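You operate a simulated robot arm through the tools that you are given. There is no shell and no other tool.

Carry out the task below with a simulated two-armed robot. There is one attempt and no reset: what you move stays moved.

TASK
Put the coil ring on the gauging bench top away on the sorting bench top. Open the packing bench drawer, put the foam pad on the gauging bench top away in the inside the packing bench drawer, then shut the drawer. Hold the dustpan on the gauging bench top steady with one hand and put the 25 mm camera lens from the gauging bench top in it with the other. Take the wiping pad from the sorting bench top and leave it on the intake bench top. Push the sorting bench drawer shut. Take the bottle marked "rust oil" from the gauging bench top and leave it on the intake bench top. Pull the left drawer of the gauging bench open. The order is free. Set down upright: wiping pad, bottle.

Only the result counts: the job must be done as asked and must still hold three seconds after the hand-in. Knocking over, shifting, dropping, spilling or breaking anything else fails it.

THE ROBOT
Two 7-joint arms with two-finger grippers on one trunk, on a base that drives. Base frame: it is fixed to the floor where the robot stands at the start and does not move with it; the origin is under the middle of the robot, x ahead of it, y to its left, z up; the surface under the hand at the start is at about z = 0.8. Readings come in m, degrees, newtons and seconds.
The left shoulder is at the start at [0.06, 0.123, 0.995], the right one opposite. With the tool pointing down near the work surface each hand reaches from about 0.34 to 0.8 m from the robot's upright axis, wherever it stands, measured 20 degrees to its own side. Places, roughly: camera lens [0.75, 1, 0.75]; coil ring [0.5, -0.25, 0.75]; dustpan (30x17x9 cm) [0.7, 0.4, 0.8]; foam pad (7x5x3 cm) [0.5, 0.6, 0.8]; green bottle, yellow bottle [0.75, 0.75, 1]; inside the packing bench drawer [-0.8, -0.4, 0.5]; intake bench top [5.3, -1.1, 0.8]; left drawer of the gauging bench [1, 0.2, 0.6]; packing bench drawer [-0.7, -0.4, 0.5]; sorting bench drawer [0.3, -2.2, 0.5]; sorting bench top [1.6, -2.7, 0.7]; wiping pad (6x5x6 cm) [1.9, -2.4, 0.7]. Payload 1.47 kg a hand.
The tool frame of a hand sits at the grasp point between the pads (the TCP): z along the fingers, y along the line on which they close. The tips reach 0.016 m beyond it. The gripper opens to 0.087 m. The gripper's body begins 0.055 m behind the TCP.
Orientation is told as [roll, pitch, yaw] about the base's x, y, z axes, in that order, counted from this pose: with the fingers straight down and closing along the base's y, the tool's x points along the base's -x, its y along +y and its z along -z.

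THE INTERFACE
- The arms move only by the tool jog_arm. It takes "left_rows", "right_rows" or both (then of equal length, played together; a hand with none holds still); each is a list of rows, each an object of numbers (a shift or turn left out is 0, a gripper value left out holds the last): "dx", "dy", "dz": the shift along the tool's x, y, z in m; "ax", "ay", "az": the turn, a rotation vector about the tool's x, y, z in degrees; "hand": the finger opening in m, from 0 to 0.087. In form: [{"dx": .., "dy": .., "dz": .., "ax": .., "ay": .., "az": .., "hand": ..}, ...]. A call has 1 to 20 rows; each row is the pose to reach, as a shift and turn from the pose commanded when the call began, along the tool's axes at that moment. Each row takes 0.2 s and may step no farther than 0.05 m and 8.6 degrees from the row before; otherwise, or with a gripper value out of range, the whole call is refused. Where a pose cannot be reached the arm comes as near as it can. A force on the tool above 40 N (or 10 N above the force at the start of the call, whichever is more), or a blocked arm, ends the call early, and 0.2 s more pass. The fingers move at their own pace (about 0.153 m/s each) and stop on an object; they squeeze with about 28 N. The grip force told is the motor's: it shows also when the fingers shut on nothing. Time passes only in rows, and 0.2 s behind the last, so rows that repeat a pose let the fingers close. The reply holds the time, the measured pose of the TCP, the force on the tool along the base axes, the opening and the grip force, in the units named above and with some noise, with the torque about the TCP (base axes, N m) and any sound that the robot's microphone picked up.
- Cameras (640 x 400 px; columns grow to the right, rows downward): "scene" is now at [0.066, -0.0018, 1.5243]; the picture's right is [-0.03, -1.00, 0.00], its down [-0.93, 0.03, -0.36] and it looks along [0.36, -0.01, -0.93] (base axes); focal length 214 px, centre (320, 200). "left" rides on the left gripper at [0.073, -0.012, -0.089] in its tool frame; the picture's right is [0.16, 0.99, 0.00], its down [-0.72, 0.11, -0.68] and it looks along [-0.67, 0.11, 0.73] (tool axes); focal length 247 px, centre (320, 200). "right" rides on the right gripper at [0.073, 0.012, -0.09] in its tool frame; the picture's right is [-0.16, 0.99, 0.00], its down [-0.72, -0.12, -0.68] and it looks along [-0.67, -0.11, 0.73] (tool axes); focal length 247 px, centre (320, 200). There is no depth. A picture from a camera that has moved, and an enlarged one, comes with that camera's place and axes in the base frame and with its lens.
- snapshot(camera): a new picture of that camera. It takes no simulated time.
- slide_trunk(by): slides the trunk up (or, below 0, down) by that many m; the arms and the scene camera ride with it, the base frame stays. It gives what a move gives, with no picture.
- roll_base(legs): drives the robot by 1 to 6 legs, each [ahead, left, turn to the left] in m, m and degrees, along the robot's own axes; the way and the turn of a leg run together, so that a leg with both is an arc; at most 1.5 m and 180 degrees a leg. The arms and the cameras ride along, it lands a little off, and it stops where it bumps. It gives what a move gives.
- aim_head(pan, tilt): turns the head with the scene camera to pan (to the left, within 120 degrees either way) and tilt (down, from -29 to 69), counted from straight ahead of the robot. It gives what a move gives.
- zoom(camera, box): a new picture of the part [left, top, right, bottom] of that camera's present view, enlarged. It takes no simulated time.
- job_done(): hands the job in; it is judged then, once.

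Nothing tells you exact positions but the pictures and the camera data. Unless the task says otherwise, let go and move clear before handing in.

The tools are called after "Call:" by a JSON object that holds its "name" and its "arguments". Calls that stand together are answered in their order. jog_arm: Moves the arms, as the interface text tells. Its arguments: {"type":"object","properties":{"left_rows":{"type":"array","items":{"type":"object","properties":{"dx":{"type":"number"},"dy":{"type":"number"},"dz":{"type":"number"},"ax":{"type":"number"},"ay":{"type":"number"},"az":{"type":"number"},"hand":{"type":"number"}}}},"right_rows":{"type":"array","items":{"type":"object","properties":{"dx":{"type":"number"},"dy":{"type":"number"},"dz":{"type":"number"},"ax":{"type":"number"},"ay":{"type":"number"},"az":{"type":"number"},"hand":{"type":"number"}}}}},"required":[]} The other tools are called the same way: slide_trunk (by) slides the trunk up or down; roll_base (legs) drives the base; aim_head (pan, tilt) turns the head that bears the scene camera; snapshot (camera) takes a picture; zoom (camera, box) takes an enlarged picture of a part of a camera's view; job_done () hands the job in.

At the start:

```text
clock: 0.0
left_tcp_pos: [0.3587, 0.4689, 1.1005]
left_orientation: [0.0, 0.0, 0.1]
left_contact_force: [-0.9, 0.8, -0.8]
left_torque: [-0.01, -0.01, 0.02]
left_grip_width: 0.0869
left_finger_force: 0.0
right_tcp_pos: [0.5167, 0.081, 1.0786]
right_orientation: [0.0, -0.1, 0.1]
right_contact_force: [0.3, -0.1, -0.5]
right_torque: [0.02, -0.02, 0.01]
right_grip_width: 0.0872
right_finger_force: 0.1
trunk travel left (down, up): [-0.15, 0.08]
robot x, y, heading: [0.0059, 0.0012, -0.1]
head pan, tilt: [-1.7, 68.8]
```

scene: 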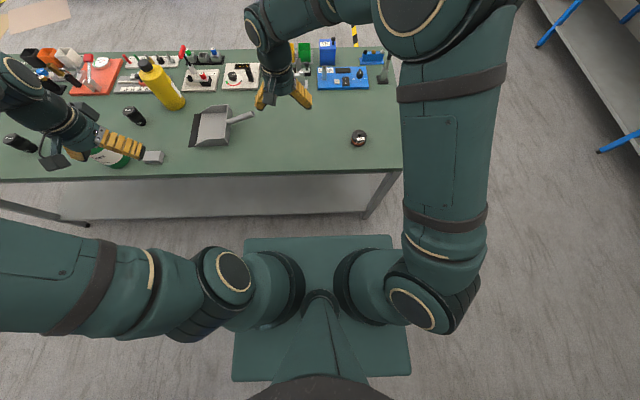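
right: 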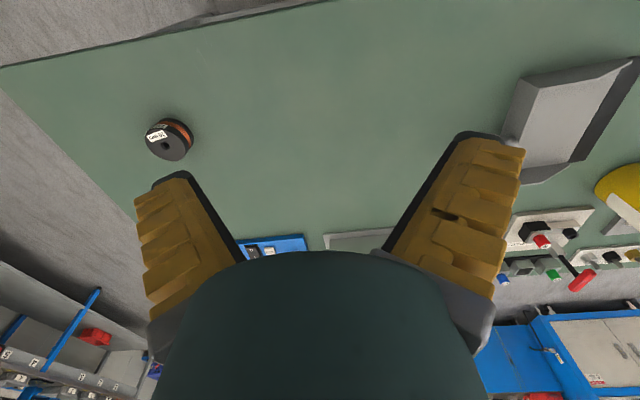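
left: 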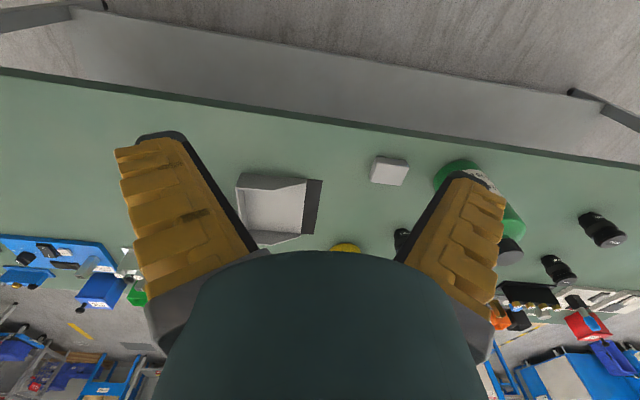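

I see the gauging bench ahead with the coil ring at right, the dustpan in the middle, the foam pad and bottles to the left. First I look around with the head to map the benches.

Call:
{"name": "aim_head", "arguments": {"pan": 0, "tilt": 35}}

```text
clock: 1.0
left_tcp_pos: [0.3598, 0.4682, 1.1]
left_orientation: [-0.1, 0.0, 0.1]
left_contact_force: [-0.2, 0.0, -0.6]
left_torque: [-0.01, 0.01, 0.01]
left_grip_width: 0.0868
left_finger_force: 0.1
right_tcp_pos: [0.5167, 0.0792, 1.0789]
right_orientation: [-0.1, 0.0, 0.1]
right_contact_force: [-0.3, -0.5, 0.5]
right_torque: [-0.03, -0.02, 0.0]
right_grip_width: 0.0873
right_finger_force: 0.1
trunk travel left (down, up): [-0.15, 0.08]
robot x, y, heading: [0.0039, 0.0001, -0.1]
head pan, tilt: [0.0, 35.0]
```

I take the forward picture now.

Call:
{"name": "snapshot", "arguments": {"camera": "scene"}}

Call:
{"name": "zoom", "arguments": {"camera": "scene", "box": [0, 150, 320, 350]}}

Call:
{"name": "zoom", "arguments": {"camera": "scene", "box": [320, 100, 640, 300]}}

```text
taken
camera scene: at [0.0982, -0.0001, 1.5679], right [0.0, -1.0, 0.0], down [-0.57, 0.0, -0.82], along [0.82, 0.0, -0.57], focal length 214 px, centre (320, 200)
```

scene: 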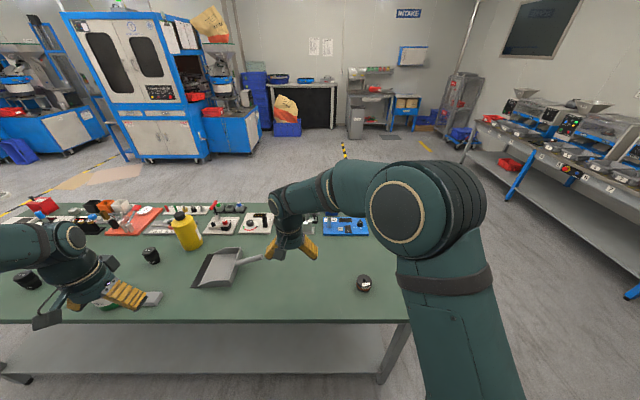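

```text
2.00 times, centred on (160, 250) of scene
camera zoom: at [0.0982, -0.0001, 1.5679], right [0.0, -1.0, 0.0], down [-0.57, 0.0, -0.82], along [0.82, 0.0, -0.57], focal length 429 px, centre (640, 100)
```

zoom: 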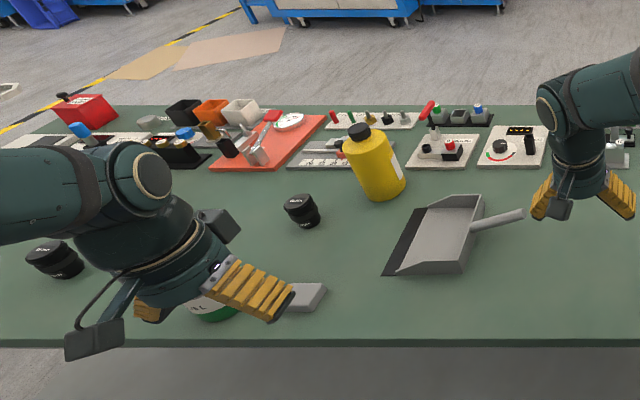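

```text
2.00 times, centred on (480, 200) of scene
camera zoom: at [0.0982, -0.0001, 1.5679], right [0.0, -1.0, 0.0], down [-0.57, 0.0, -0.82], along [0.82, 0.0, -0.57], focal length 429 px, centre (0, 200)
```

zoom: 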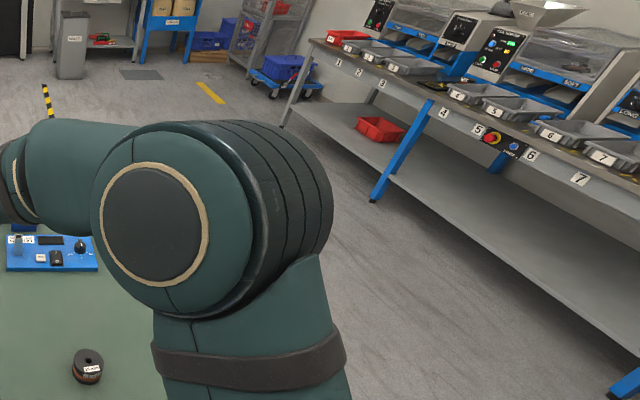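

The gauging bench's near side has no drawer, so it is likely on the far side. I keep looking around.

Call:
{"name": "aim_head", "arguments": {"pan": -60, "tilt": 25}}

Call:
{"name": "snapshot", "arguments": {"camera": "scene"}}

Call:
{"name": "aim_head", "arguments": {"pan": -120, "tilt": 25}}

Call:
{"name": "snapshot", "arguments": {"camera": "scene"}}

Call:
{"name": "aim_head", "arguments": {"pan": 60, "tilt": 25}}

Call:
{"name": "snapshot", "arguments": {"camera": "scene"}}

Call:
{"name": "aim_head", "arguments": {"pan": 120, "tilt": 25}}

Call:
{"name": "snapshot", "arguments": {"camera": "scene"}}

```text
clock: 2.3
left_tcp_pos: [0.3585, 0.4686, 1.1004]
left_orientation: [-0.1, 0.1, 0.0]
left_contact_force: [-0.3, -0.1, -0.3]
left_torque: [0.0, 0.0, 0.01]
left_grip_width: 0.087
left_finger_force: 0.0
right_tcp_pos: [0.5174, 0.0806, 1.0806]
right_orientation: [0.0, 0.0, 0.1]
right_contact_force: [-0.1, -0.2, 0.4]
right_torque: [0.04, -0.01, 0.0]
right_grip_width: 0.087
right_finger_force: 0.0
trunk travel left (down, up): [-0.15, 0.08]
robot x, y, heading: [-0.0032, 0.0044, 0.2]
head pan, tilt: [-60.0, 25.0]
```

```text
taken
camera scene: at [0.0562, -0.0799, 1.5837], right [-0.87, -0.5, 0.0], down [-0.21, 0.37, -0.91], along [0.45, -0.78, -0.42], focal length 214 px, centre (320, 200)
```

scene: 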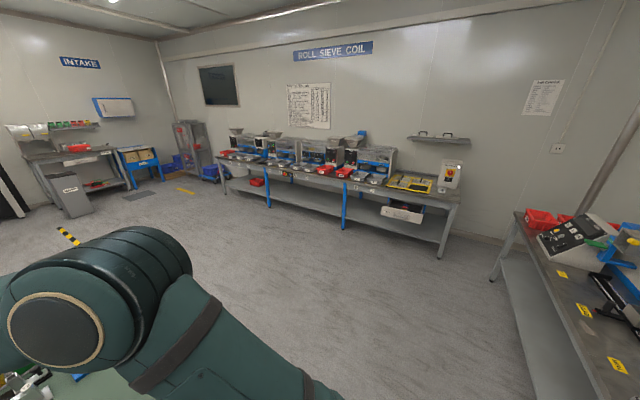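

```text
clock: 3.6
left_tcp_pos: [0.3596, 0.4689, 1.0997]
left_orientation: [-0.2, 0.1, 0.0]
left_contact_force: [-0.3, 0.4, -0.1]
left_torque: [-0.02, 0.01, 0.01]
left_grip_width: 0.0871
left_finger_force: 0.1
right_tcp_pos: [0.5168, 0.0802, 1.0796]
right_orientation: [-0.1, 0.0, 0.0]
right_contact_force: [0.1, -0.6, -0.3]
right_torque: [0.0, 0.01, -0.02]
right_grip_width: 0.087
right_finger_force: 0.1
trunk travel left (down, up): [-0.15, 0.08]
robot x, y, heading: [-0.0023, -0.0015, 0.0]
head pan, tilt: [-120.0, 25.0]
```

```text
taken
camera scene: at [-0.0359, -0.0799, 1.5838], right [-0.87, 0.5, 0.0], down [0.21, 0.37, -0.91], along [-0.45, -0.79, -0.42], focal length 214 px, centre (320, 200)
```

scene: 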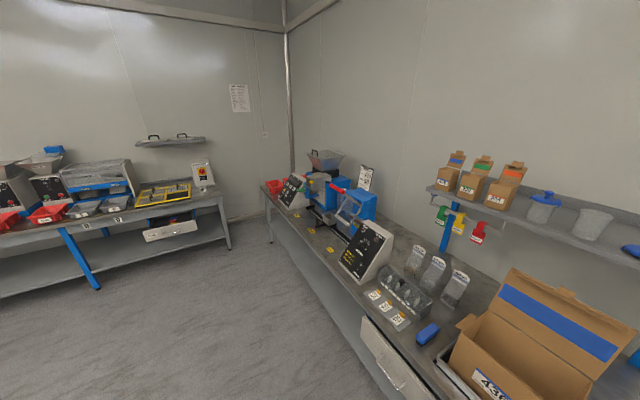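

```text
clock: 6.3
left_tcp_pos: [0.3592, 0.4687, 1.1004]
left_orientation: [0.0, 0.0, 0.0]
left_contact_force: [-0.3, -0.1, 0.3]
left_torque: [-0.04, -0.01, -0.02]
left_grip_width: 0.0869
left_finger_force: 0.0
right_tcp_pos: [0.5164, 0.0807, 1.0799]
right_orientation: [-0.1, 0.1, 0.0]
right_contact_force: [0.0, 0.0, 0.4]
right_torque: [0.03, -0.02, 0.02]
right_grip_width: 0.087
right_finger_force: 0.1
trunk travel left (down, up): [-0.15, 0.08]
robot x, y, heading: [0.0002, 0.001, 0.2]
head pan, tilt: [60.0, 25.0]
```

```text
taken
camera scene: at [0.0562, 0.0797, 1.5838], right [0.87, -0.5, 0.0], down [-0.21, -0.37, -0.91], along [0.45, 0.78, -0.42], focal length 214 px, centre (320, 200)
```

scene: 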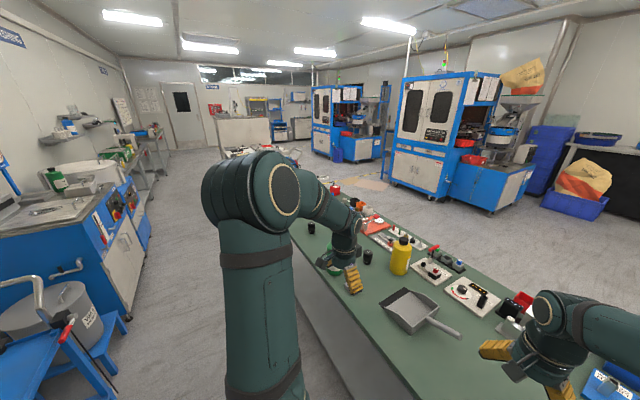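

```text
clock: 7.6
left_tcp_pos: [0.3593, 0.4682, 1.1013]
left_orientation: [-0.1, 0.0, 0.1]
left_contact_force: [0.5, -0.2, -0.7]
left_torque: [0.02, 0.01, -0.02]
left_grip_width: 0.0868
left_finger_force: 0.0
right_tcp_pos: [0.5165, 0.0803, 1.0797]
right_orientation: [0.0, 0.0, 0.0]
right_contact_force: [-0.8, 0.1, 0.1]
right_torque: [-0.01, -0.01, -0.02]
right_grip_width: 0.0869
right_finger_force: 0.0
trunk travel left (down, up): [-0.15, 0.08]
robot x, y, heading: [0.0004, 0.0006, -0.1]
head pan, tilt: [120.0, 25.0]
```

```text
taken
camera scene: at [-0.0359, 0.0797, 1.5838], right [0.87, 0.5, 0.0], down [0.21, -0.37, -0.91], along [-0.45, 0.79, -0.42], focal length 214 px, centre (320, 200)
```

scene: 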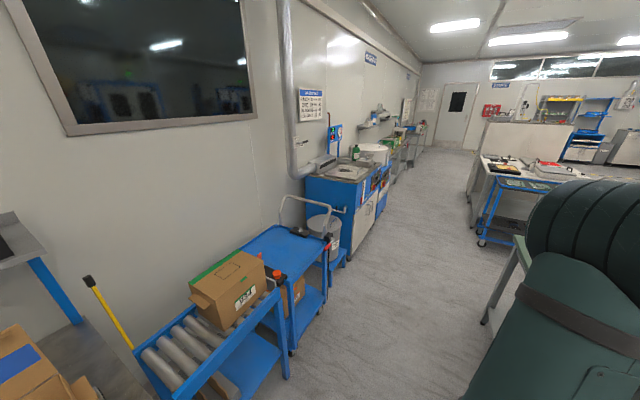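

The packing bench is behind me, the sorting bench with a partly open drawer to my right, and intake far ahead right. Next I zoom on the lenses and bottles on the gauging bench.

Call:
{"name": "aim_head", "arguments": {"pan": 50, "tilt": 40}}

Call:
{"name": "snapshot", "arguments": {"camera": "scene"}}

Call:
{"name": "zoom", "arguments": {"camera": "left", "box": [480, 160, 640, 300]}}

Call:
{"name": "zoom", "arguments": {"camera": "left", "box": [360, 140, 520, 260]}}

```text
clock: 9.0
left_tcp_pos: [0.3584, 0.4686, 1.1001]
left_orientation: [-0.1, 0.0, 0.0]
left_contact_force: [-0.9, -0.6, -0.7]
left_torque: [-0.01, 0.0, 0.01]
left_grip_width: 0.0868
left_finger_force: 0.0
right_tcp_pos: [0.517, 0.0809, 1.0793]
right_orientation: [0.0, 0.0, 0.0]
right_contact_force: [-0.6, 0.4, -0.7]
right_torque: [0.02, -0.02, 0.03]
right_grip_width: 0.0869
right_finger_force: 0.0
trunk travel left (down, up): [-0.15, 0.08]
robot x, y, heading: [0.0007, -0.0026, 0.1]
head pan, tilt: [50.0, 40.0]
```

```text
taken
camera scene: at [0.0647, 0.0651, 1.5604], right [0.77, -0.64, 0.0], down [-0.41, -0.49, -0.77], along [0.49, 0.59, -0.64], focal length 214 px, centre (320, 200)
```

scene: 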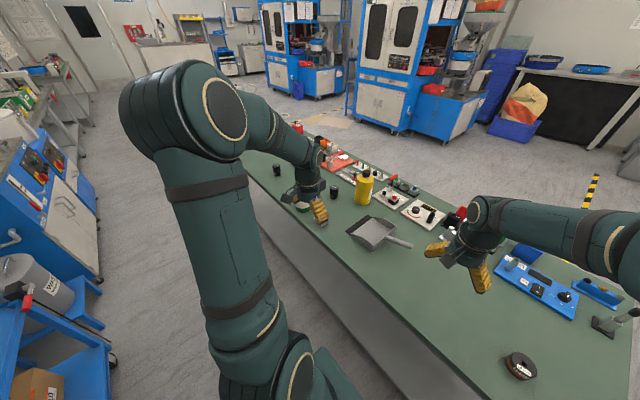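

```text
2.86 times, centred on (560, 230) of left
camera zoom: at [0.2848, 0.4578, 1.1905], right [-0.16, 0.99, 0.0], down [0.72, 0.12, 0.68], along [0.67, 0.11, -0.73], focal length 706 px, centre (-366, 114)
```

zoom: 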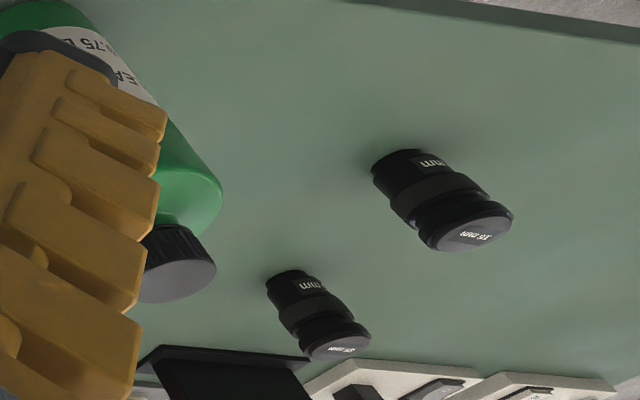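

```text
3.33 times, centred on (440, 200) of left
camera zoom: at [0.2848, 0.4578, 1.1905], right [-0.16, 0.99, 0.0], down [0.72, 0.12, 0.68], along [0.67, 0.11, -0.73], focal length 823 px, centre (-80, 200)
```

zoom: 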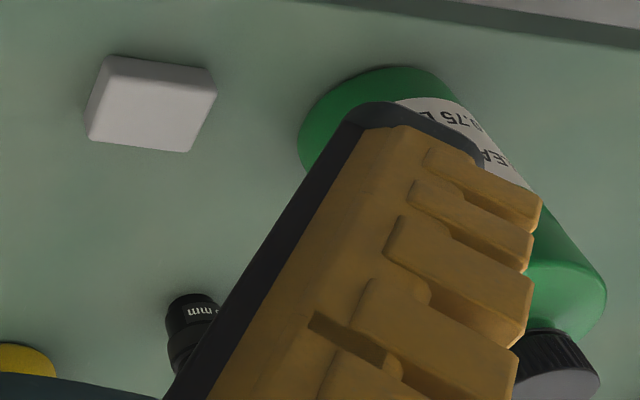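

There are three lenses; I zoom further to read the labels.

Call:
{"name": "zoom", "arguments": {"camera": "left", "box": [560, 190, 640, 260]}}

Call:
{"name": "zoom", "arguments": {"camera": "left", "box": [530, 240, 590, 290]}}

Call:
{"name": "zoom", "arguments": {"camera": "scene", "box": [240, 120, 400, 260]}}

Call:
{"name": "zoom", "arguments": {"camera": "scene", "box": [310, 160, 400, 220]}}

```text
5.71 times, centred on (600, 225) of left
camera zoom: at [0.2848, 0.4578, 1.1905], right [-0.16, 0.99, 0.0], down [0.72, 0.12, 0.68], along [0.67, 0.11, -0.73], focal length 1411 px, centre (-1280, 57)
```

zoom: 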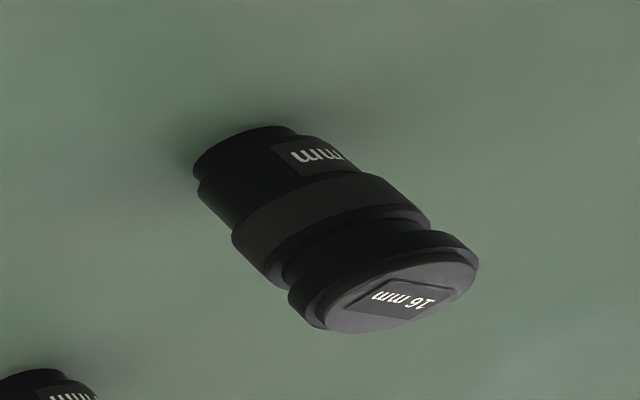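

```text
8.00 times, centred on (560, 265) of left
camera zoom: at [0.2848, 0.4578, 1.1905], right [-0.16, 0.99, 0.0], down [0.72, 0.12, 0.68], along [0.67, 0.11, -0.73], focal length 1976 px, centre (-1600, -320)
```

zoom: 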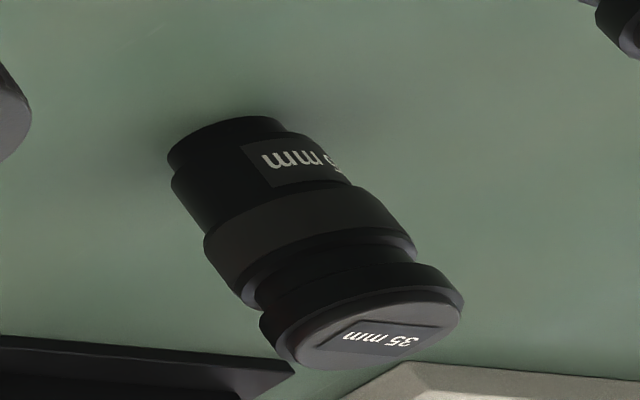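

```text
2.86 times, centred on (320, 190) of scene
camera zoom: at [0.0647, 0.0651, 1.5604], right [0.77, -0.64, 0.0], down [-0.41, -0.49, -0.77], along [0.49, 0.59, -0.64], focal length 613 px, centre (320, 229)
```

zoom: 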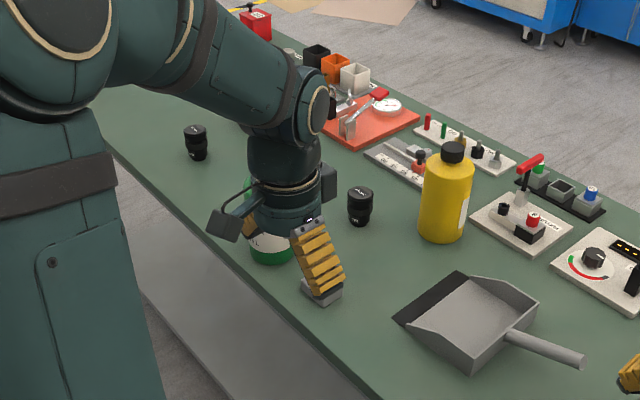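

```text
6.67 times, centred on (355, 190) of scene
camera zoom: at [0.0647, 0.0651, 1.5604], right [0.77, -0.64, 0.0], down [-0.41, -0.49, -0.77], along [0.49, 0.59, -0.64], focal length 1430 px, centre (87, 267)
```

zoom: 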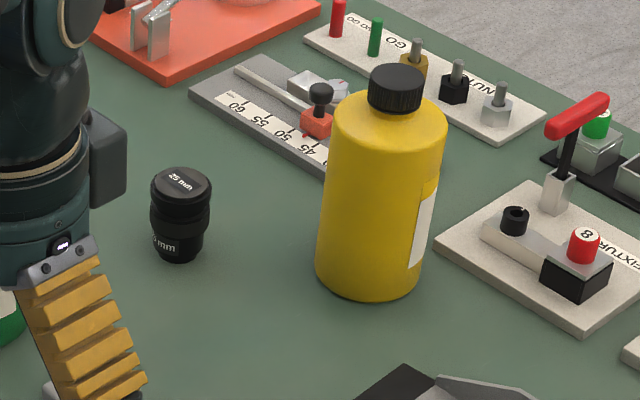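

The lens nearest the yellow bottle is the 25 mm one, at about (0.72, 0.73) on a top at z=0.80. I move the left hand aside to uncover the green bottle and swing the right hand camera to the yellow bottle to read labels.

Call:
{"name": "jog_arm", "arguments": {"left_rows": [{"dy": -0.04}, {"dy": -0.08}, {"dy": -0.12}, {"dy": -0.16}, {"dy": -0.2}], "right_rows": [{"az": -8}, {"az": -16}, {"az": -24}, {"az": -32}, {"az": -40}]}}

Call:
{"name": "snapshot", "arguments": {"camera": "scene"}}

Call:
{"name": "snapshot", "arguments": {"camera": "right"}}

Call:
{"name": "snapshot", "arguments": {"camera": "left"}}

```text
clock: 10.2
left_tcp_pos: [0.3576, 0.2681, 1.1009]
left_orientation: [-0.1, 0.0, 0.0]
left_contact_force: [0.5, -0.3, -0.4]
left_torque: [0.02, 0.0, 0.01]
left_grip_width: 0.0868
left_finger_force: 0.0
right_tcp_pos: [0.516, 0.08, 1.0793]
right_orientation: [0.0, 0.0, 40.1]
right_contact_force: [0.1, -0.4, -0.3]
right_torque: [0.04, -0.01, 0.01]
right_grip_width: 0.0869
right_finger_force: 0.1
trunk travel left (down, up): [-0.15, 0.08]
robot x, y, heading: [0.0031, -0.0019, 0.1]
head pan, tilt: [50.0, 40.0]
```

```text
taken
camera scene: at [0.065, 0.0641, 1.5605], right [0.77, -0.64, 0.0], down [-0.41, -0.49, -0.77], along [0.49, 0.59, -0.64], focal length 214 px, centre (320, 200)
```

scene: 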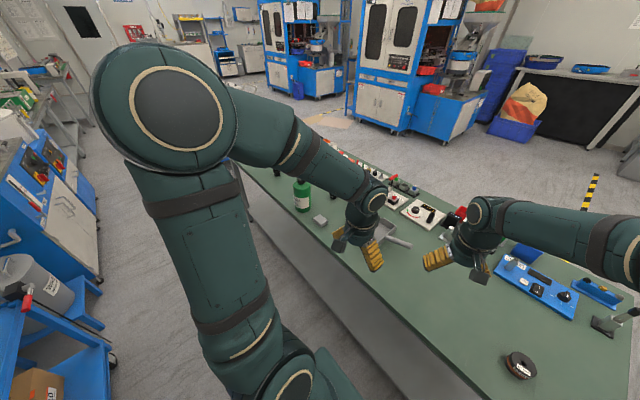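

```text
taken
camera right: at [0.4531, 0.0427, 1.1687], right [-0.52, 0.86, 0.0], down [0.63, 0.38, 0.68], along [0.58, 0.35, -0.73], focal length 247 px, centre (320, 200)
```

right: 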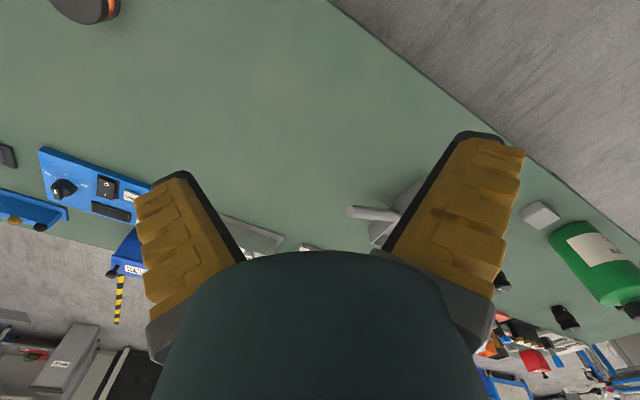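

```text
taken
camera left: at [0.2837, 0.2572, 1.1906], right [-0.16, 0.99, 0.0], down [0.72, 0.12, 0.68], along [0.67, 0.11, -0.73], focal length 247 px, centre (320, 200)
```

left: 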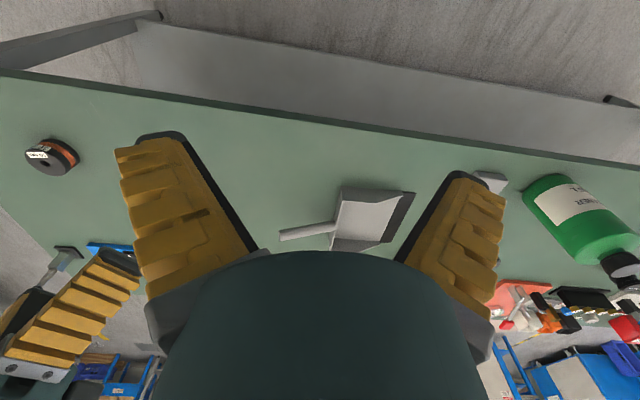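

Call:
{"name": "zoom", "arguments": {"camera": "left", "box": [500, 150, 640, 290]}}

Call:
{"name": "zoom", "arguments": {"camera": "right", "box": [540, 200, 640, 330]}}

Call:
{"name": "zoom", "arguments": {"camera": "scene", "box": [260, 150, 360, 240]}}

```text
2.86 times, centred on (570, 220) of left
camera zoom: at [0.2837, 0.2572, 1.1906], right [-0.16, 0.99, 0.0], down [0.72, 0.12, 0.68], along [0.67, 0.11, -0.73], focal length 706 px, centre (-394, 143)
```

zoom: 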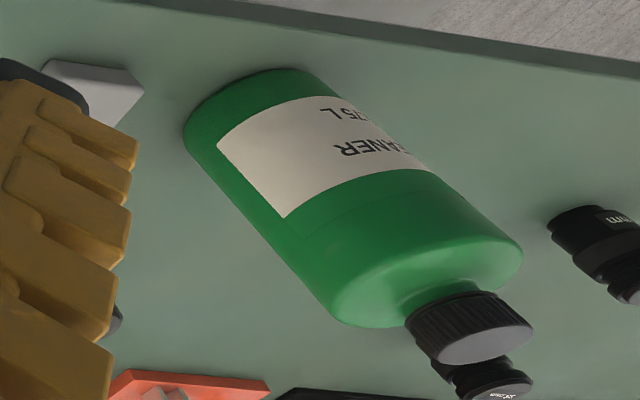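

```text
3.08 times, centred on (590, 265) of right
camera zoom: at [0.4531, 0.0427, 1.1687], right [-0.52, 0.86, 0.0], down [0.63, 0.38, 0.68], along [0.58, 0.35, -0.73], focal length 760 px, centre (-511, 0)
```

zoom: 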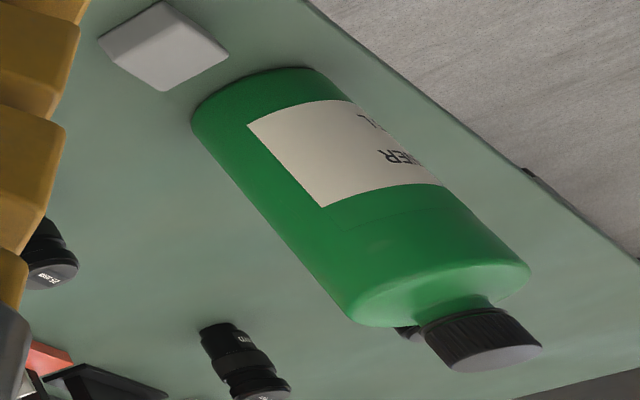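

```text
4.44 times, centred on (310, 195) of scene
camera zoom: at [0.065, 0.0641, 1.5605], right [0.77, -0.64, 0.0], down [-0.41, -0.49, -0.77], along [0.49, 0.59, -0.64], focal length 953 px, centre (364, 222)
```

zoom: 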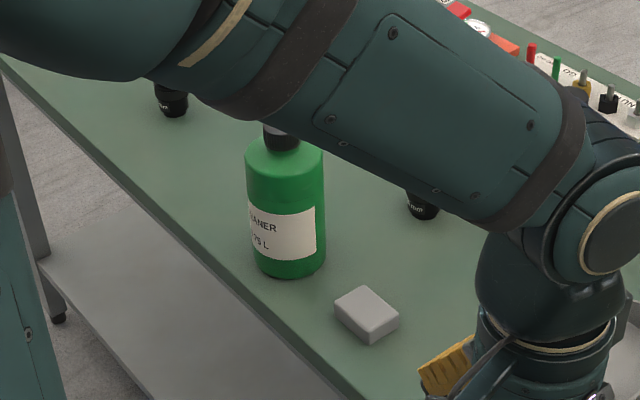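

The green bottle reads "CLEANER", so the yellow one should be the rust oil (I will verify its label later). The dustpan handle runs along y from about (0.68, 0.35) to (0.685, 0.245); I drive a bit left and forward so both hands reach their places.

Call:
{"name": "roll_base", "arguments": {"legs": [[0.0, 0.33, 0], [0.08, 0, 0]]}}

Call:
{"name": "aim_head", "arguments": {"pan": 10, "tilt": 50}}

Call:
{"name": "snapshot", "arguments": {"camera": "scene"}}

Call:
{"name": "snapshot", "arguments": {"camera": "left"}}

Call:
{"name": "snapshot", "arguments": {"camera": "right"}}

```text
clock: 14.3
left_tcp_pos: [0.4372, 0.5989, 1.0999]
left_orientation: [-0.1, 0.1, 0.1]
left_contact_force: [0.3, -0.4, 0.8]
left_torque: [0.01, -0.01, 0.0]
left_grip_width: 0.087
left_finger_force: 0.0
right_tcp_pos: [0.5971, 0.4105, 1.0794]
right_orientation: [0.0, 0.1, 40.2]
right_contact_force: [1.5, 0.4, 0.0]
right_torque: [0.01, 0.0, -0.03]
right_grip_width: 0.0871
right_finger_force: 0.1
trunk travel left (down, up): [-0.15, 0.08]
robot x, y, heading: [0.0775, 0.327, 0.2]
head pan, tilt: [50.0, 40.0]
```

```text
clock: 15.4
left_tcp_pos: [0.4363, 0.5997, 1.1014]
left_orientation: [0.0, 0.0, 0.1]
left_contact_force: [-0.7, 0.2, -0.1]
left_torque: [-0.01, 0.0, 0.01]
left_grip_width: 0.087
left_finger_force: 0.0
right_tcp_pos: [0.5944, 0.4107, 1.0788]
right_orientation: [0.0, 0.1, 40.1]
right_contact_force: [0.2, 0.0, 0.5]
right_torque: [0.01, -0.01, 0.03]
right_grip_width: 0.087
right_finger_force: 0.2
trunk travel left (down, up): [-0.15, 0.08]
robot x, y, heading: [0.0787, 0.3253, 0.2]
head pan, tilt: [10.0, 50.0]
```

```text
taken
camera scene: at [0.1648, 0.343, 1.5463], right [0.18, -0.98, 0.0], down [-0.75, -0.13, -0.64], along [0.63, 0.11, -0.77], focal length 214 px, centre (320, 200)
```

scene: 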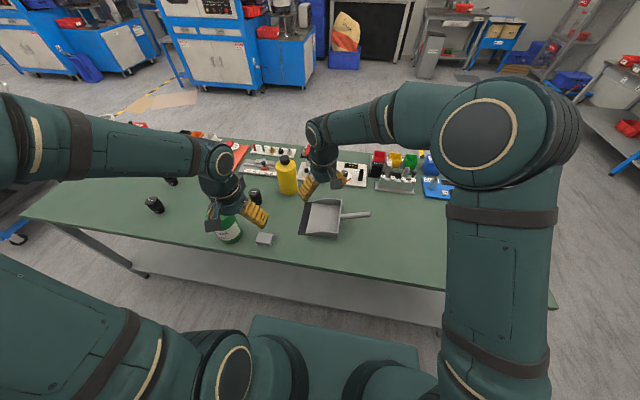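

```text
taken
camera left: at [0.3621, 0.5885, 1.1905], right [-0.16, 0.99, 0.0], down [0.72, 0.12, 0.68], along [0.67, 0.11, -0.73], focal length 247 px, centre (320, 200)
```

left: 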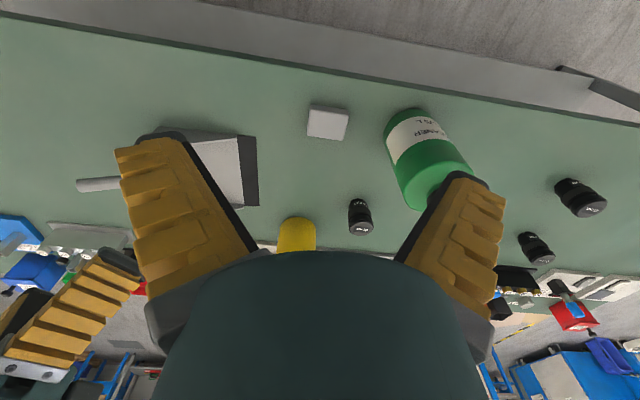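

```text
taken
camera right: at [0.5314, 0.3742, 1.1688], right [-0.52, 0.86, 0.0], down [0.63, 0.38, 0.68], along [0.58, 0.35, -0.73], focal length 247 px, centre (320, 200)
```

right: 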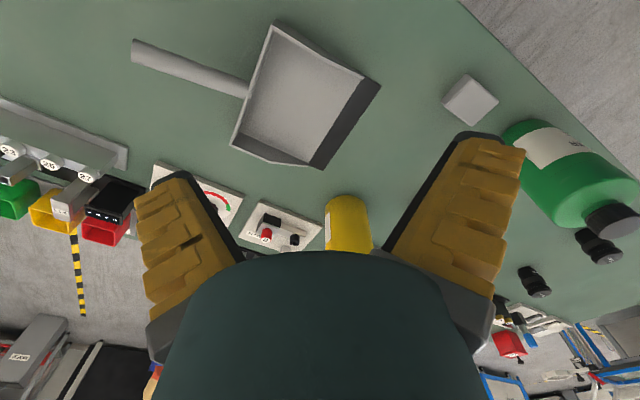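

I zoom on the lens for size and exact position, and on the yellow bottle and the dustpan.

Call:
{"name": "zoom", "arguments": {"camera": "left", "box": [280, 170, 440, 270]}}

Call:
{"name": "zoom", "arguments": {"camera": "scene", "box": [200, 130, 400, 255]}}

Call:
{"name": "zoom", "arguments": {"camera": "right", "box": [110, 0, 400, 181]}}

```text
4.00 times, centred on (360, 220) of left
camera zoom: at [0.3621, 0.5885, 1.1905], right [-0.16, 0.99, 0.0], down [0.72, 0.12, 0.68], along [0.67, 0.11, -0.73], focal length 988 px, centre (160, 120)
```

zoom: 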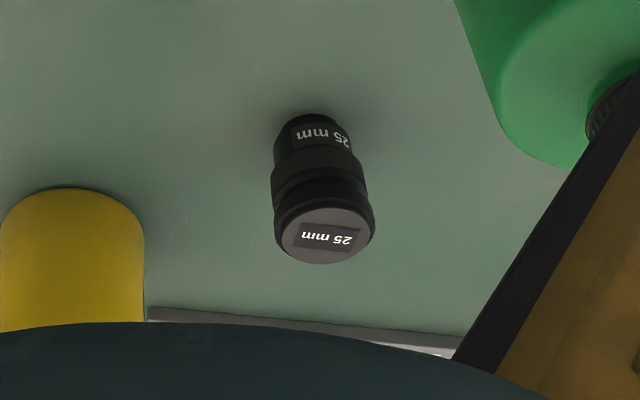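

```text
3.20 times, centred on (300, 192) of scene
camera zoom: at [0.1648, 0.343, 1.5463], right [0.18, -0.98, 0.0], down [-0.75, -0.13, -0.64], along [0.63, 0.11, -0.77], focal length 686 px, centre (384, 224)
```

zoom: 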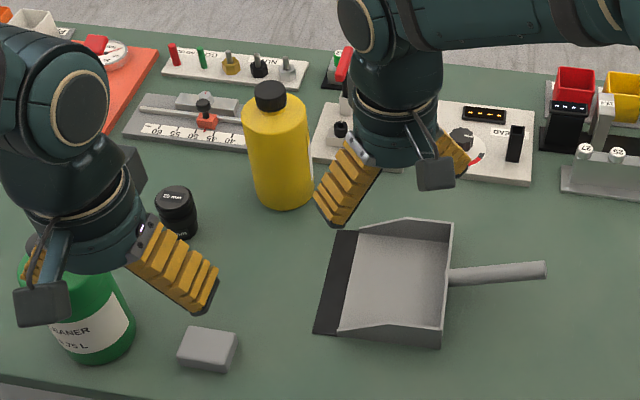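

```text
2.21 times, centred on (255, 90) of right
camera zoom: at [0.5314, 0.3742, 1.1688], right [-0.52, 0.86, 0.0], down [0.63, 0.38, 0.68], along [0.58, 0.35, -0.73], focal length 545 px, centre (463, 442)
```

zoom: 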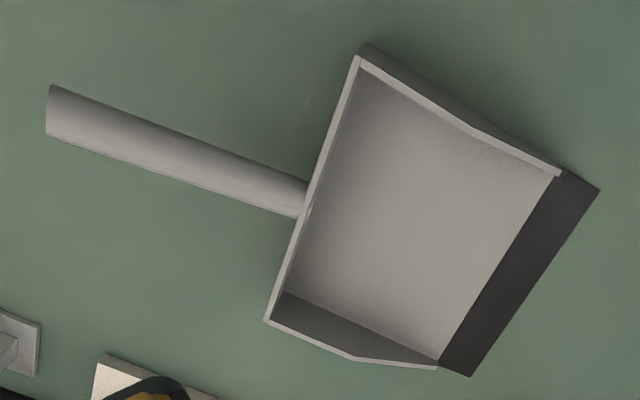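

The lens is at about (0.718, 0.731), 5 cm wide and 7 cm tall; the dustpan handle is at x≈0.677. I raise the trunk for clearance over the bottles, then bring the right hand above the handle turned 90°, and the left above the lens.

Call:
{"name": "slide_trunk", "arguments": {"by": 0.07}}

Call:
{"name": "jog_arm", "arguments": {"right_rows": [{"dx": 0.002, "dy": -0.02, "dz": 0.02, "az": -7}, {"dx": 0.004, "dy": -0.04, "dz": 0.045, "az": -14}, {"dx": 0.007, "dy": -0.06, "dz": 0.07, "az": -21}, {"dx": 0.009, "dy": -0.08, "dz": 0.095, "az": -28}, {"dx": 0.011, "dy": -0.1, "dz": 0.12, "az": -35}, {"dx": 0.014, "dy": -0.12, "dz": 0.145, "az": -42}, {"dx": 0.0162, "dy": -0.1437, "dz": 0.17, "az": -50}], "left_rows": [{"dx": -0.04, "dy": 0.019}, {"dx": -0.08, "dy": 0.038}, {"dx": -0.12, "dy": 0.057}, {"dx": -0.16, "dy": 0.076}, {"dx": -0.2, "dy": 0.095}, {"dx": -0.24, "dy": 0.113}, {"dx": -0.281, "dy": 0.131}]}}

Call:
{"name": "snapshot", "arguments": {"camera": "scene"}}

Call:
{"name": "snapshot", "arguments": {"camera": "left"}}

Call:
{"name": "snapshot", "arguments": {"camera": "right"}}

```text
clock: 16.5
left_tcp_pos: [0.4363, 0.5998, 1.1711]
left_orientation: [-0.1, 0.0, 0.1]
left_contact_force: [-0.3, 0.0, 0.0]
left_torque: [0.03, 0.0, -0.01]
left_grip_width: 0.0871
left_finger_force: 0.0
right_tcp_pos: [0.5945, 0.4111, 1.1477]
right_orientation: [0.0, -0.1, 40.1]
right_contact_force: [-0.5, -0.1, -0.6]
right_torque: [0.01, -0.03, -0.01]
right_grip_width: 0.0869
right_finger_force: 0.0
trunk travel left (down, up): [-0.22, 0.01]
robot x, y, heading: [0.0794, 0.3329, -0.1]
head pan, tilt: [10.0, 50.0]
```

```text
clock: 18.1
left_tcp_pos: [0.7192, 0.7299, 1.1701]
left_orientation: [0.0, 0.1, -0.1]
left_contact_force: [-0.2, -0.1, 0.1]
left_torque: [0.0, 0.01, 0.01]
left_grip_width: 0.0869
left_finger_force: 0.1
right_tcp_pos: [0.6766, 0.2914, 0.9792]
right_orientation: [0.0, -0.1, 90.2]
right_contact_force: [0.2, 0.2, 0.0]
right_torque: [-0.01, 0.03, -0.03]
right_grip_width: 0.0872
right_finger_force: 0.0
trunk travel left (down, up): [-0.22, 0.01]
robot x, y, heading: [0.0778, 0.3294, 0.1]
head pan, tilt: [10.0, 50.0]
```

```text
taken
camera scene: at [0.1677, 0.3427, 1.616], right [0.18, -0.98, 0.0], down [-0.76, -0.13, -0.64], along [0.63, 0.11, -0.77], focal length 214 px, centre (320, 200)
```

scene: 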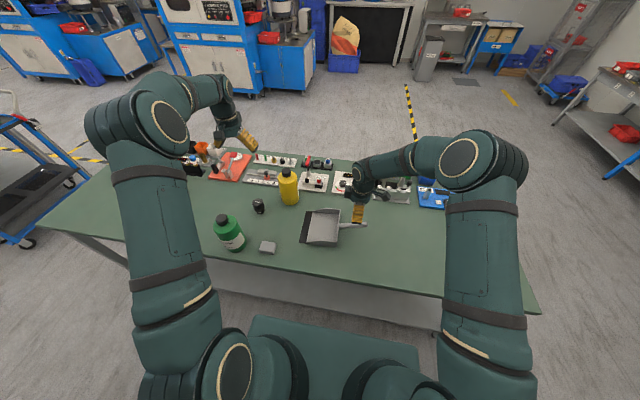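

```text
taken
camera left: at [0.6452, 0.7186, 1.2592], right [-0.16, 0.99, 0.0], down [0.73, 0.12, 0.68], along [0.67, 0.11, -0.73], focal length 247 px, centre (320, 200)
```

left: 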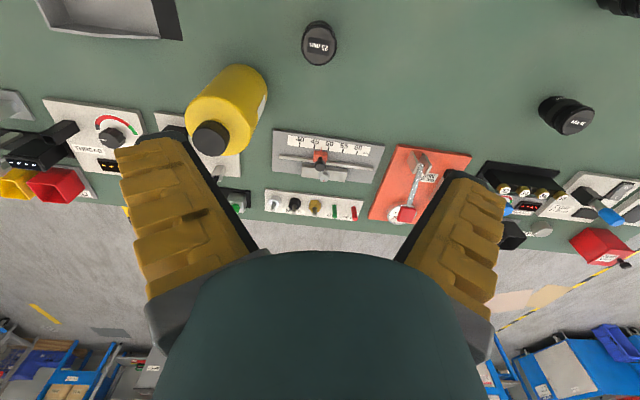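

```text
taken
camera right: at [0.6651, 0.2191, 1.0677], right [-0.99, 0.15, 0.0], down [0.11, 0.72, 0.68], along [0.1, 0.67, -0.73], focal length 247 px, centre (320, 200)
```

right: 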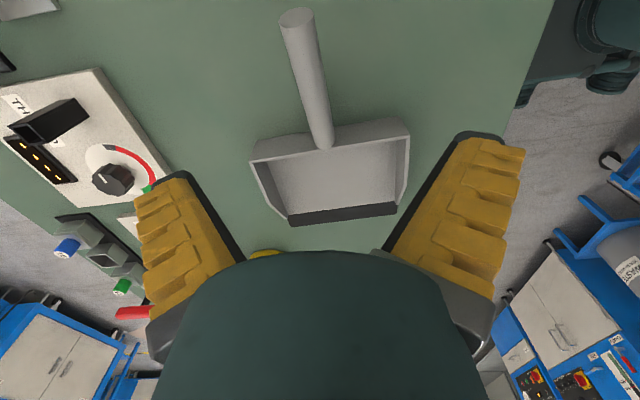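

The view confirms lens at (0.714, 0.731) and handle grip point at (0.678, 0.29, 0.862). I lower the right hand onto the handle and close, and lower the left hand to just above the lens.

Call:
{"name": "jog_arm", "arguments": {"right_rows": [{"dz": 0.03}, {"dz": 0.06}, {"dz": 0.09}, {"dz": 0.116}, {"dz": 0.116}, {"dz": 0.116, "hand": 0.0}, {"dz": 0.116, "hand": 0.0}, {"dz": 0.116, "hand": 0.0}], "left_rows": [{"dz": 0.03}, {"dz": 0.06}, {"dz": 0.09}, {"dz": 0.12}, {"dz": 0.15, "dx": 0.003}, {"dz": 0.18, "dx": 0.004}, {"dz": 0.21, "dx": 0.005}, {"dz": 0.24, "dx": 0.005}]}}

Call:
{"name": "snapshot", "arguments": {"camera": "left"}}

Call:
{"name": "snapshot", "arguments": {"camera": "right"}}

Call:
{"name": "snapshot", "arguments": {"camera": "scene"}}

```text
clock: 19.9
left_tcp_pos: [0.7127, 0.7296, 0.9297]
left_orientation: [-0.2, 0.1, 0.1]
left_contact_force: [0.1, -0.2, 1.0]
left_torque: [-0.01, -0.04, -0.01]
left_grip_width: 0.0869
left_finger_force: 0.1
right_tcp_pos: [0.676, 0.2901, 0.8645]
right_orientation: [-0.1, 0.0, 90.1]
right_contact_force: [0.6, -1.5, 6.1]
right_torque: [0.17, -0.03, -0.02]
right_grip_width: 0.0158
right_finger_force: 27.8
trunk travel left (down, up): [-0.22, 0.01]
robot x, y, heading: [0.081, 0.3306, 0.1]
head pan, tilt: [10.0, 50.0]
```

```text
taken
camera left: at [0.638, 0.719, 1.0202], right [-0.16, 0.99, 0.0], down [0.72, 0.12, 0.68], along [0.67, 0.11, -0.73], focal length 247 px, centre (320, 200)
```

left: 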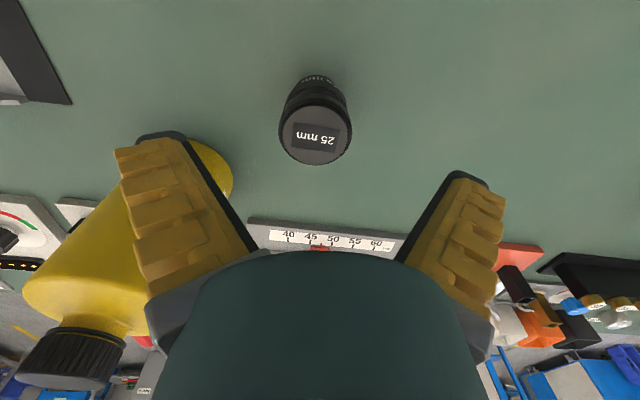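

```text
taken
camera right: at [0.6638, 0.2188, 0.9533], right [-0.99, 0.16, 0.0], down [0.11, 0.72, 0.68], along [0.11, 0.67, -0.73], focal length 247 px, centre (320, 200)
```

right: 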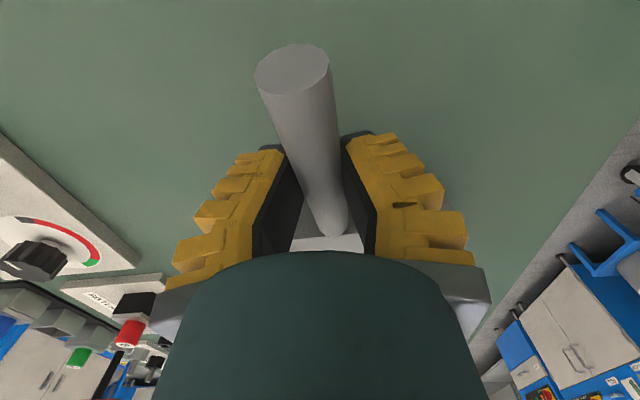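

```text
taken
camera scene: at [0.1643, 0.3428, 1.6163], right [0.18, -0.98, 0.0], down [-0.75, -0.13, -0.64], along [0.63, 0.11, -0.77], focal length 214 px, centre (320, 200)
```

scene: 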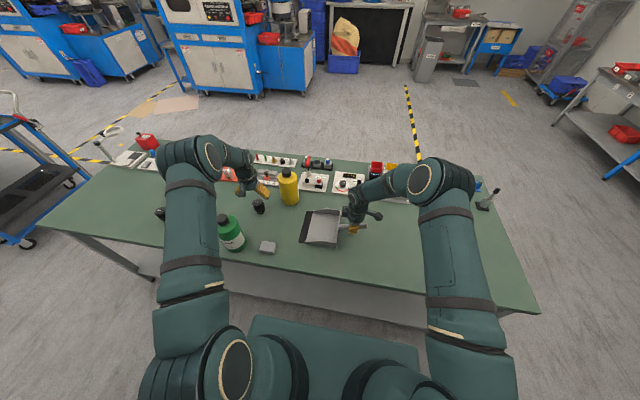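

The right hand holds the handle; the left hand is above the lens. I check that the pan still lies flat.

Call:
{"name": "zoom", "arguments": {"camera": "scene", "box": [220, 160, 400, 270]}}

Call:
{"name": "zoom", "arguments": {"camera": "right", "box": [230, 30, 410, 260]}}

```text
3.56 times, centred on (310, 215) of scene
camera zoom: at [0.1643, 0.3428, 1.6163], right [0.18, -0.98, 0.0], down [-0.75, -0.13, -0.64], along [0.63, 0.11, -0.77], focal length 763 px, centre (356, 147)
```

zoom: 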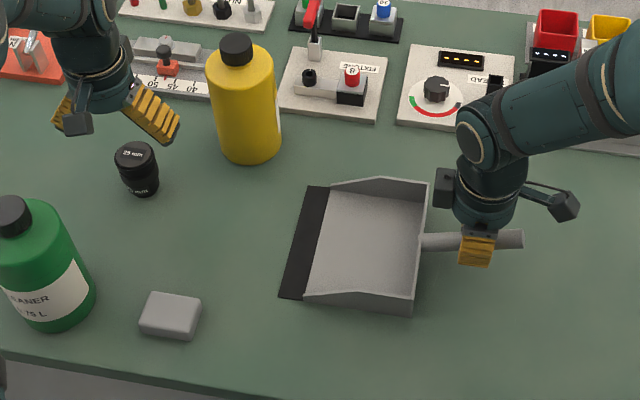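

```text
1.74 times, centred on (320, 145) of right
camera zoom: at [0.6638, 0.2188, 0.9533], right [-0.99, 0.16, 0.0], down [0.11, 0.72, 0.68], along [0.11, 0.67, -0.73], focal length 430 px, centre (320, 296)
```

zoom: 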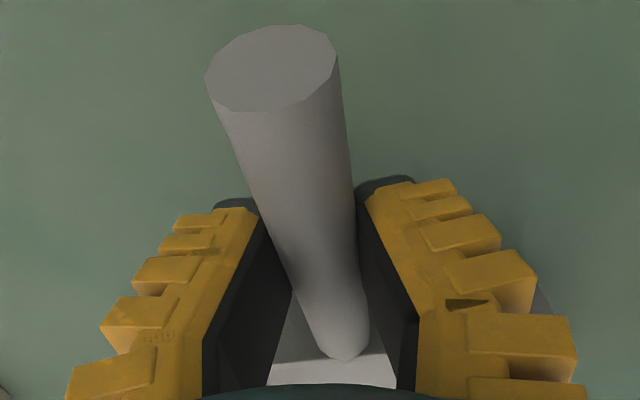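

The fingers hold the upper part of the handle; I regrip about 1 cm lower for a centred hold.

Call:
{"name": "jog_arm", "arguments": {"right_rows": [{"hand": 0.06}, {"hand": 0.06}, {"dz": 0.006}, {"dz": 0.012}, {"dz": 0.012}, {"dz": 0.012, "hand": 0.0}, {"dz": 0.012, "hand": 0.0}, {"dz": 0.012, "hand": 0.0}]}}

Call:
{"name": "zoom", "arguments": {"camera": "scene", "box": [220, 160, 400, 270]}}

Call:
{"name": "zoom", "arguments": {"camera": "right", "box": [230, 30, 410, 260]}}

```text
clock: 21.7
left_tcp_pos: [0.7115, 0.73, 0.9308]
left_orientation: [-0.1, -0.1, 0.1]
left_contact_force: [1.0, -0.6, 0.1]
left_torque: [0.01, -0.03, 0.0]
left_grip_width: 0.0871
left_finger_force: 0.1
right_tcp_pos: [0.6757, 0.2913, 0.8511]
right_orientation: [0.1, -0.1, 90.1]
right_contact_force: [0.1, -1.3, 0.2]
right_torque: [-0.02, -0.01, -0.02]
right_grip_width: 0.0173
right_finger_force: 28.0
trunk travel left (down, up): [-0.22, 0.01]
robot x, y, heading: [0.0774, 0.3269, 0.0]
head pan, tilt: [10.0, 50.0]
```

```text
3.56 times, centred on (310, 215) of scene
camera zoom: at [0.1649, 0.343, 1.6162], right [0.18, -0.98, 0.0], down [-0.75, -0.13, -0.64], along [0.63, 0.11, -0.77], focal length 763 px, centre (356, 147)
```

zoom: 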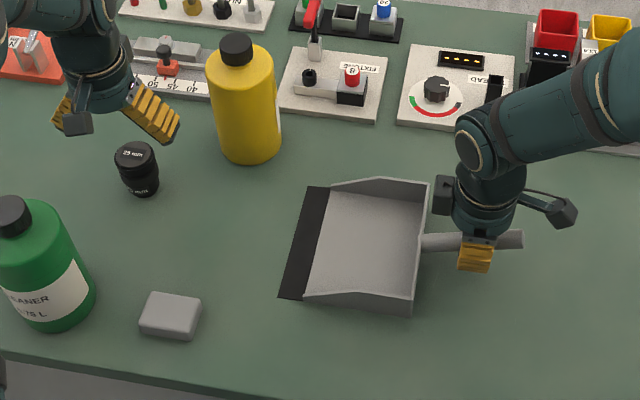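

```text
1.74 times, centred on (320, 145) of right
camera zoom: at [0.6636, 0.2186, 0.9409], right [-0.99, 0.16, 0.0], down [0.11, 0.72, 0.68], along [0.11, 0.67, -0.73], focal length 430 px, centre (320, 296)
```

zoom: 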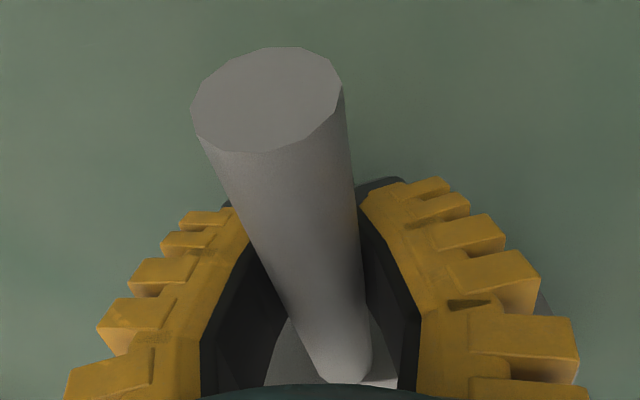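

The hold is firm and force-free. I lower the left hand onto the 25 mm lens and close.

Call:
{"name": "jog_arm", "arguments": {"left_rows": [{"dz": 0.03, "dx": -0.004}, {"dz": 0.06, "dx": -0.004}, {"dz": 0.077, "dx": -0.004}, {"dz": 0.077, "dx": -0.004}, {"dz": 0.077, "dx": -0.004, "hand": 0.0}, {"dz": 0.077, "dx": -0.004, "hand": 0.0}, {"dz": 0.077, "dx": -0.004, "hand": 0.0}]}}

Call:
{"name": "snapshot", "arguments": {"camera": "left"}}

```text
clock: 23.3
left_tcp_pos: [0.7161, 0.7299, 0.8522]
left_orientation: [-0.1, 0.0, 0.1]
left_contact_force: [-0.2, -0.6, -0.2]
left_torque: [0.03, -0.03, -0.05]
left_grip_width: 0.0439
left_finger_force: 27.5
right_tcp_pos: [0.6754, 0.2901, 0.8516]
right_orientation: [0.0, 0.0, 90.2]
right_contact_force: [0.6, -0.9, -0.6]
right_torque: [-0.07, 0.01, 0.0]
right_grip_width: 0.0177
right_finger_force: 28.4
trunk travel left (down, up): [-0.22, 0.01]
robot x, y, heading: [0.0814, 0.3271, 0.0]
head pan, tilt: [10.0, 50.0]
```

```text
taken
camera left: at [0.6427, 0.7192, 0.9425], right [-0.16, 0.99, 0.0], down [0.72, 0.12, 0.68], along [0.67, 0.11, -0.73], focal length 247 px, centre (320, 200)
```

left: 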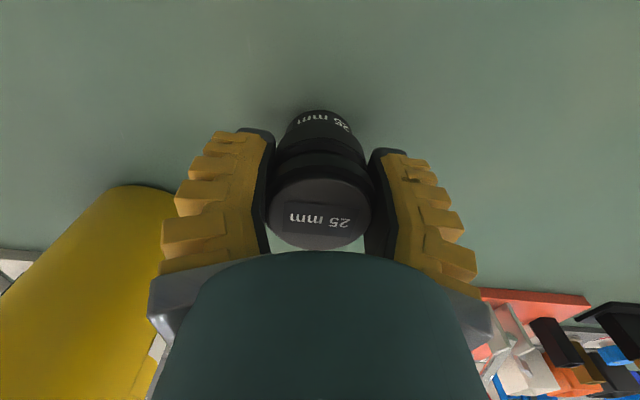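

The lens is gripped (44 mm). I lift it clear, pass left of the yellow bottle and hover over the pan at about (0.672, 0.45).

Call:
{"name": "jog_arm", "arguments": {"left_rows": [{"dz": -0.04}, {"dz": -0.085}, {"dz": -0.13}, {"dz": -0.13, "dx": 0.03, "dy": -0.03}, {"dz": -0.13, "dx": 0.055, "dy": -0.07}, {"dz": -0.13, "dx": 0.06, "dy": -0.11}, {"dz": -0.13, "dx": 0.06, "dy": -0.15}, {"dz": -0.13, "dx": 0.06, "dy": -0.19}, {"dz": -0.13, "dx": 0.055, "dy": -0.23}, {"dz": -0.13, "dx": 0.048, "dy": -0.265}, {"dz": -0.13, "dx": 0.044, "dy": -0.28}]}}

Call:
{"name": "snapshot", "arguments": {"camera": "left"}}

Call:
{"name": "zoom", "arguments": {"camera": "scene", "box": [220, 160, 400, 270]}}

```text
clock: 25.7
left_tcp_pos: [0.6714, 0.451, 0.9836]
left_orientation: [0.0, 0.0, 0.0]
left_contact_force: [-0.3, 0.8, -1.7]
left_torque: [-0.03, 0.0, -0.02]
left_grip_width: 0.0443
left_finger_force: 28.0
right_tcp_pos: [0.6754, 0.2898, 0.8514]
right_orientation: [-0.1, 0.0, 90.1]
right_contact_force: [0.0, -0.2, 0.2]
right_torque: [0.09, -0.03, 0.01]
right_grip_width: 0.0176
right_finger_force: 27.9
trunk travel left (down, up): [-0.22, 0.01]
robot x, y, heading: [0.082, 0.327, 0.2]
head pan, tilt: [10.0, 50.0]
```

```text
taken
camera left: at [0.5983, 0.4399, 1.0738], right [-0.16, 0.99, 0.0], down [0.72, 0.12, 0.68], along [0.67, 0.11, -0.73], focal length 247 px, centre (320, 200)
```

left: 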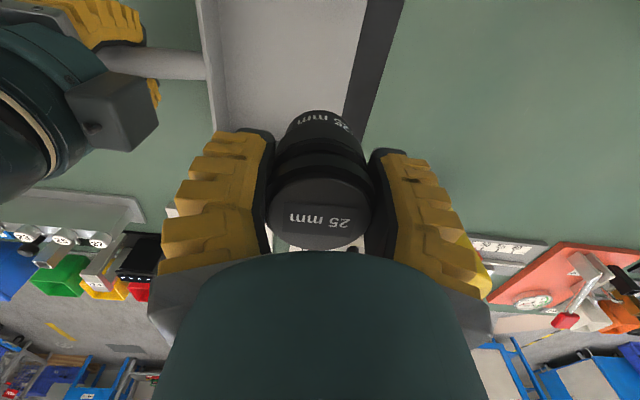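

```text
3.56 times, centred on (310, 215) of scene
camera zoom: at [0.1651, 0.3428, 1.6162], right [0.18, -0.98, 0.0], down [-0.75, -0.13, -0.64], along [0.63, 0.11, -0.77], focal length 763 px, centre (356, 147)
```

zoom: 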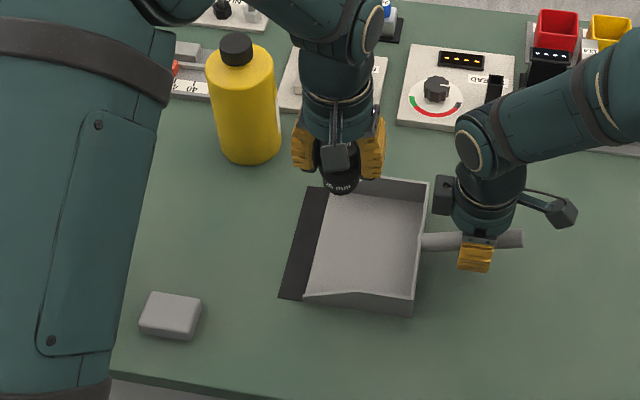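

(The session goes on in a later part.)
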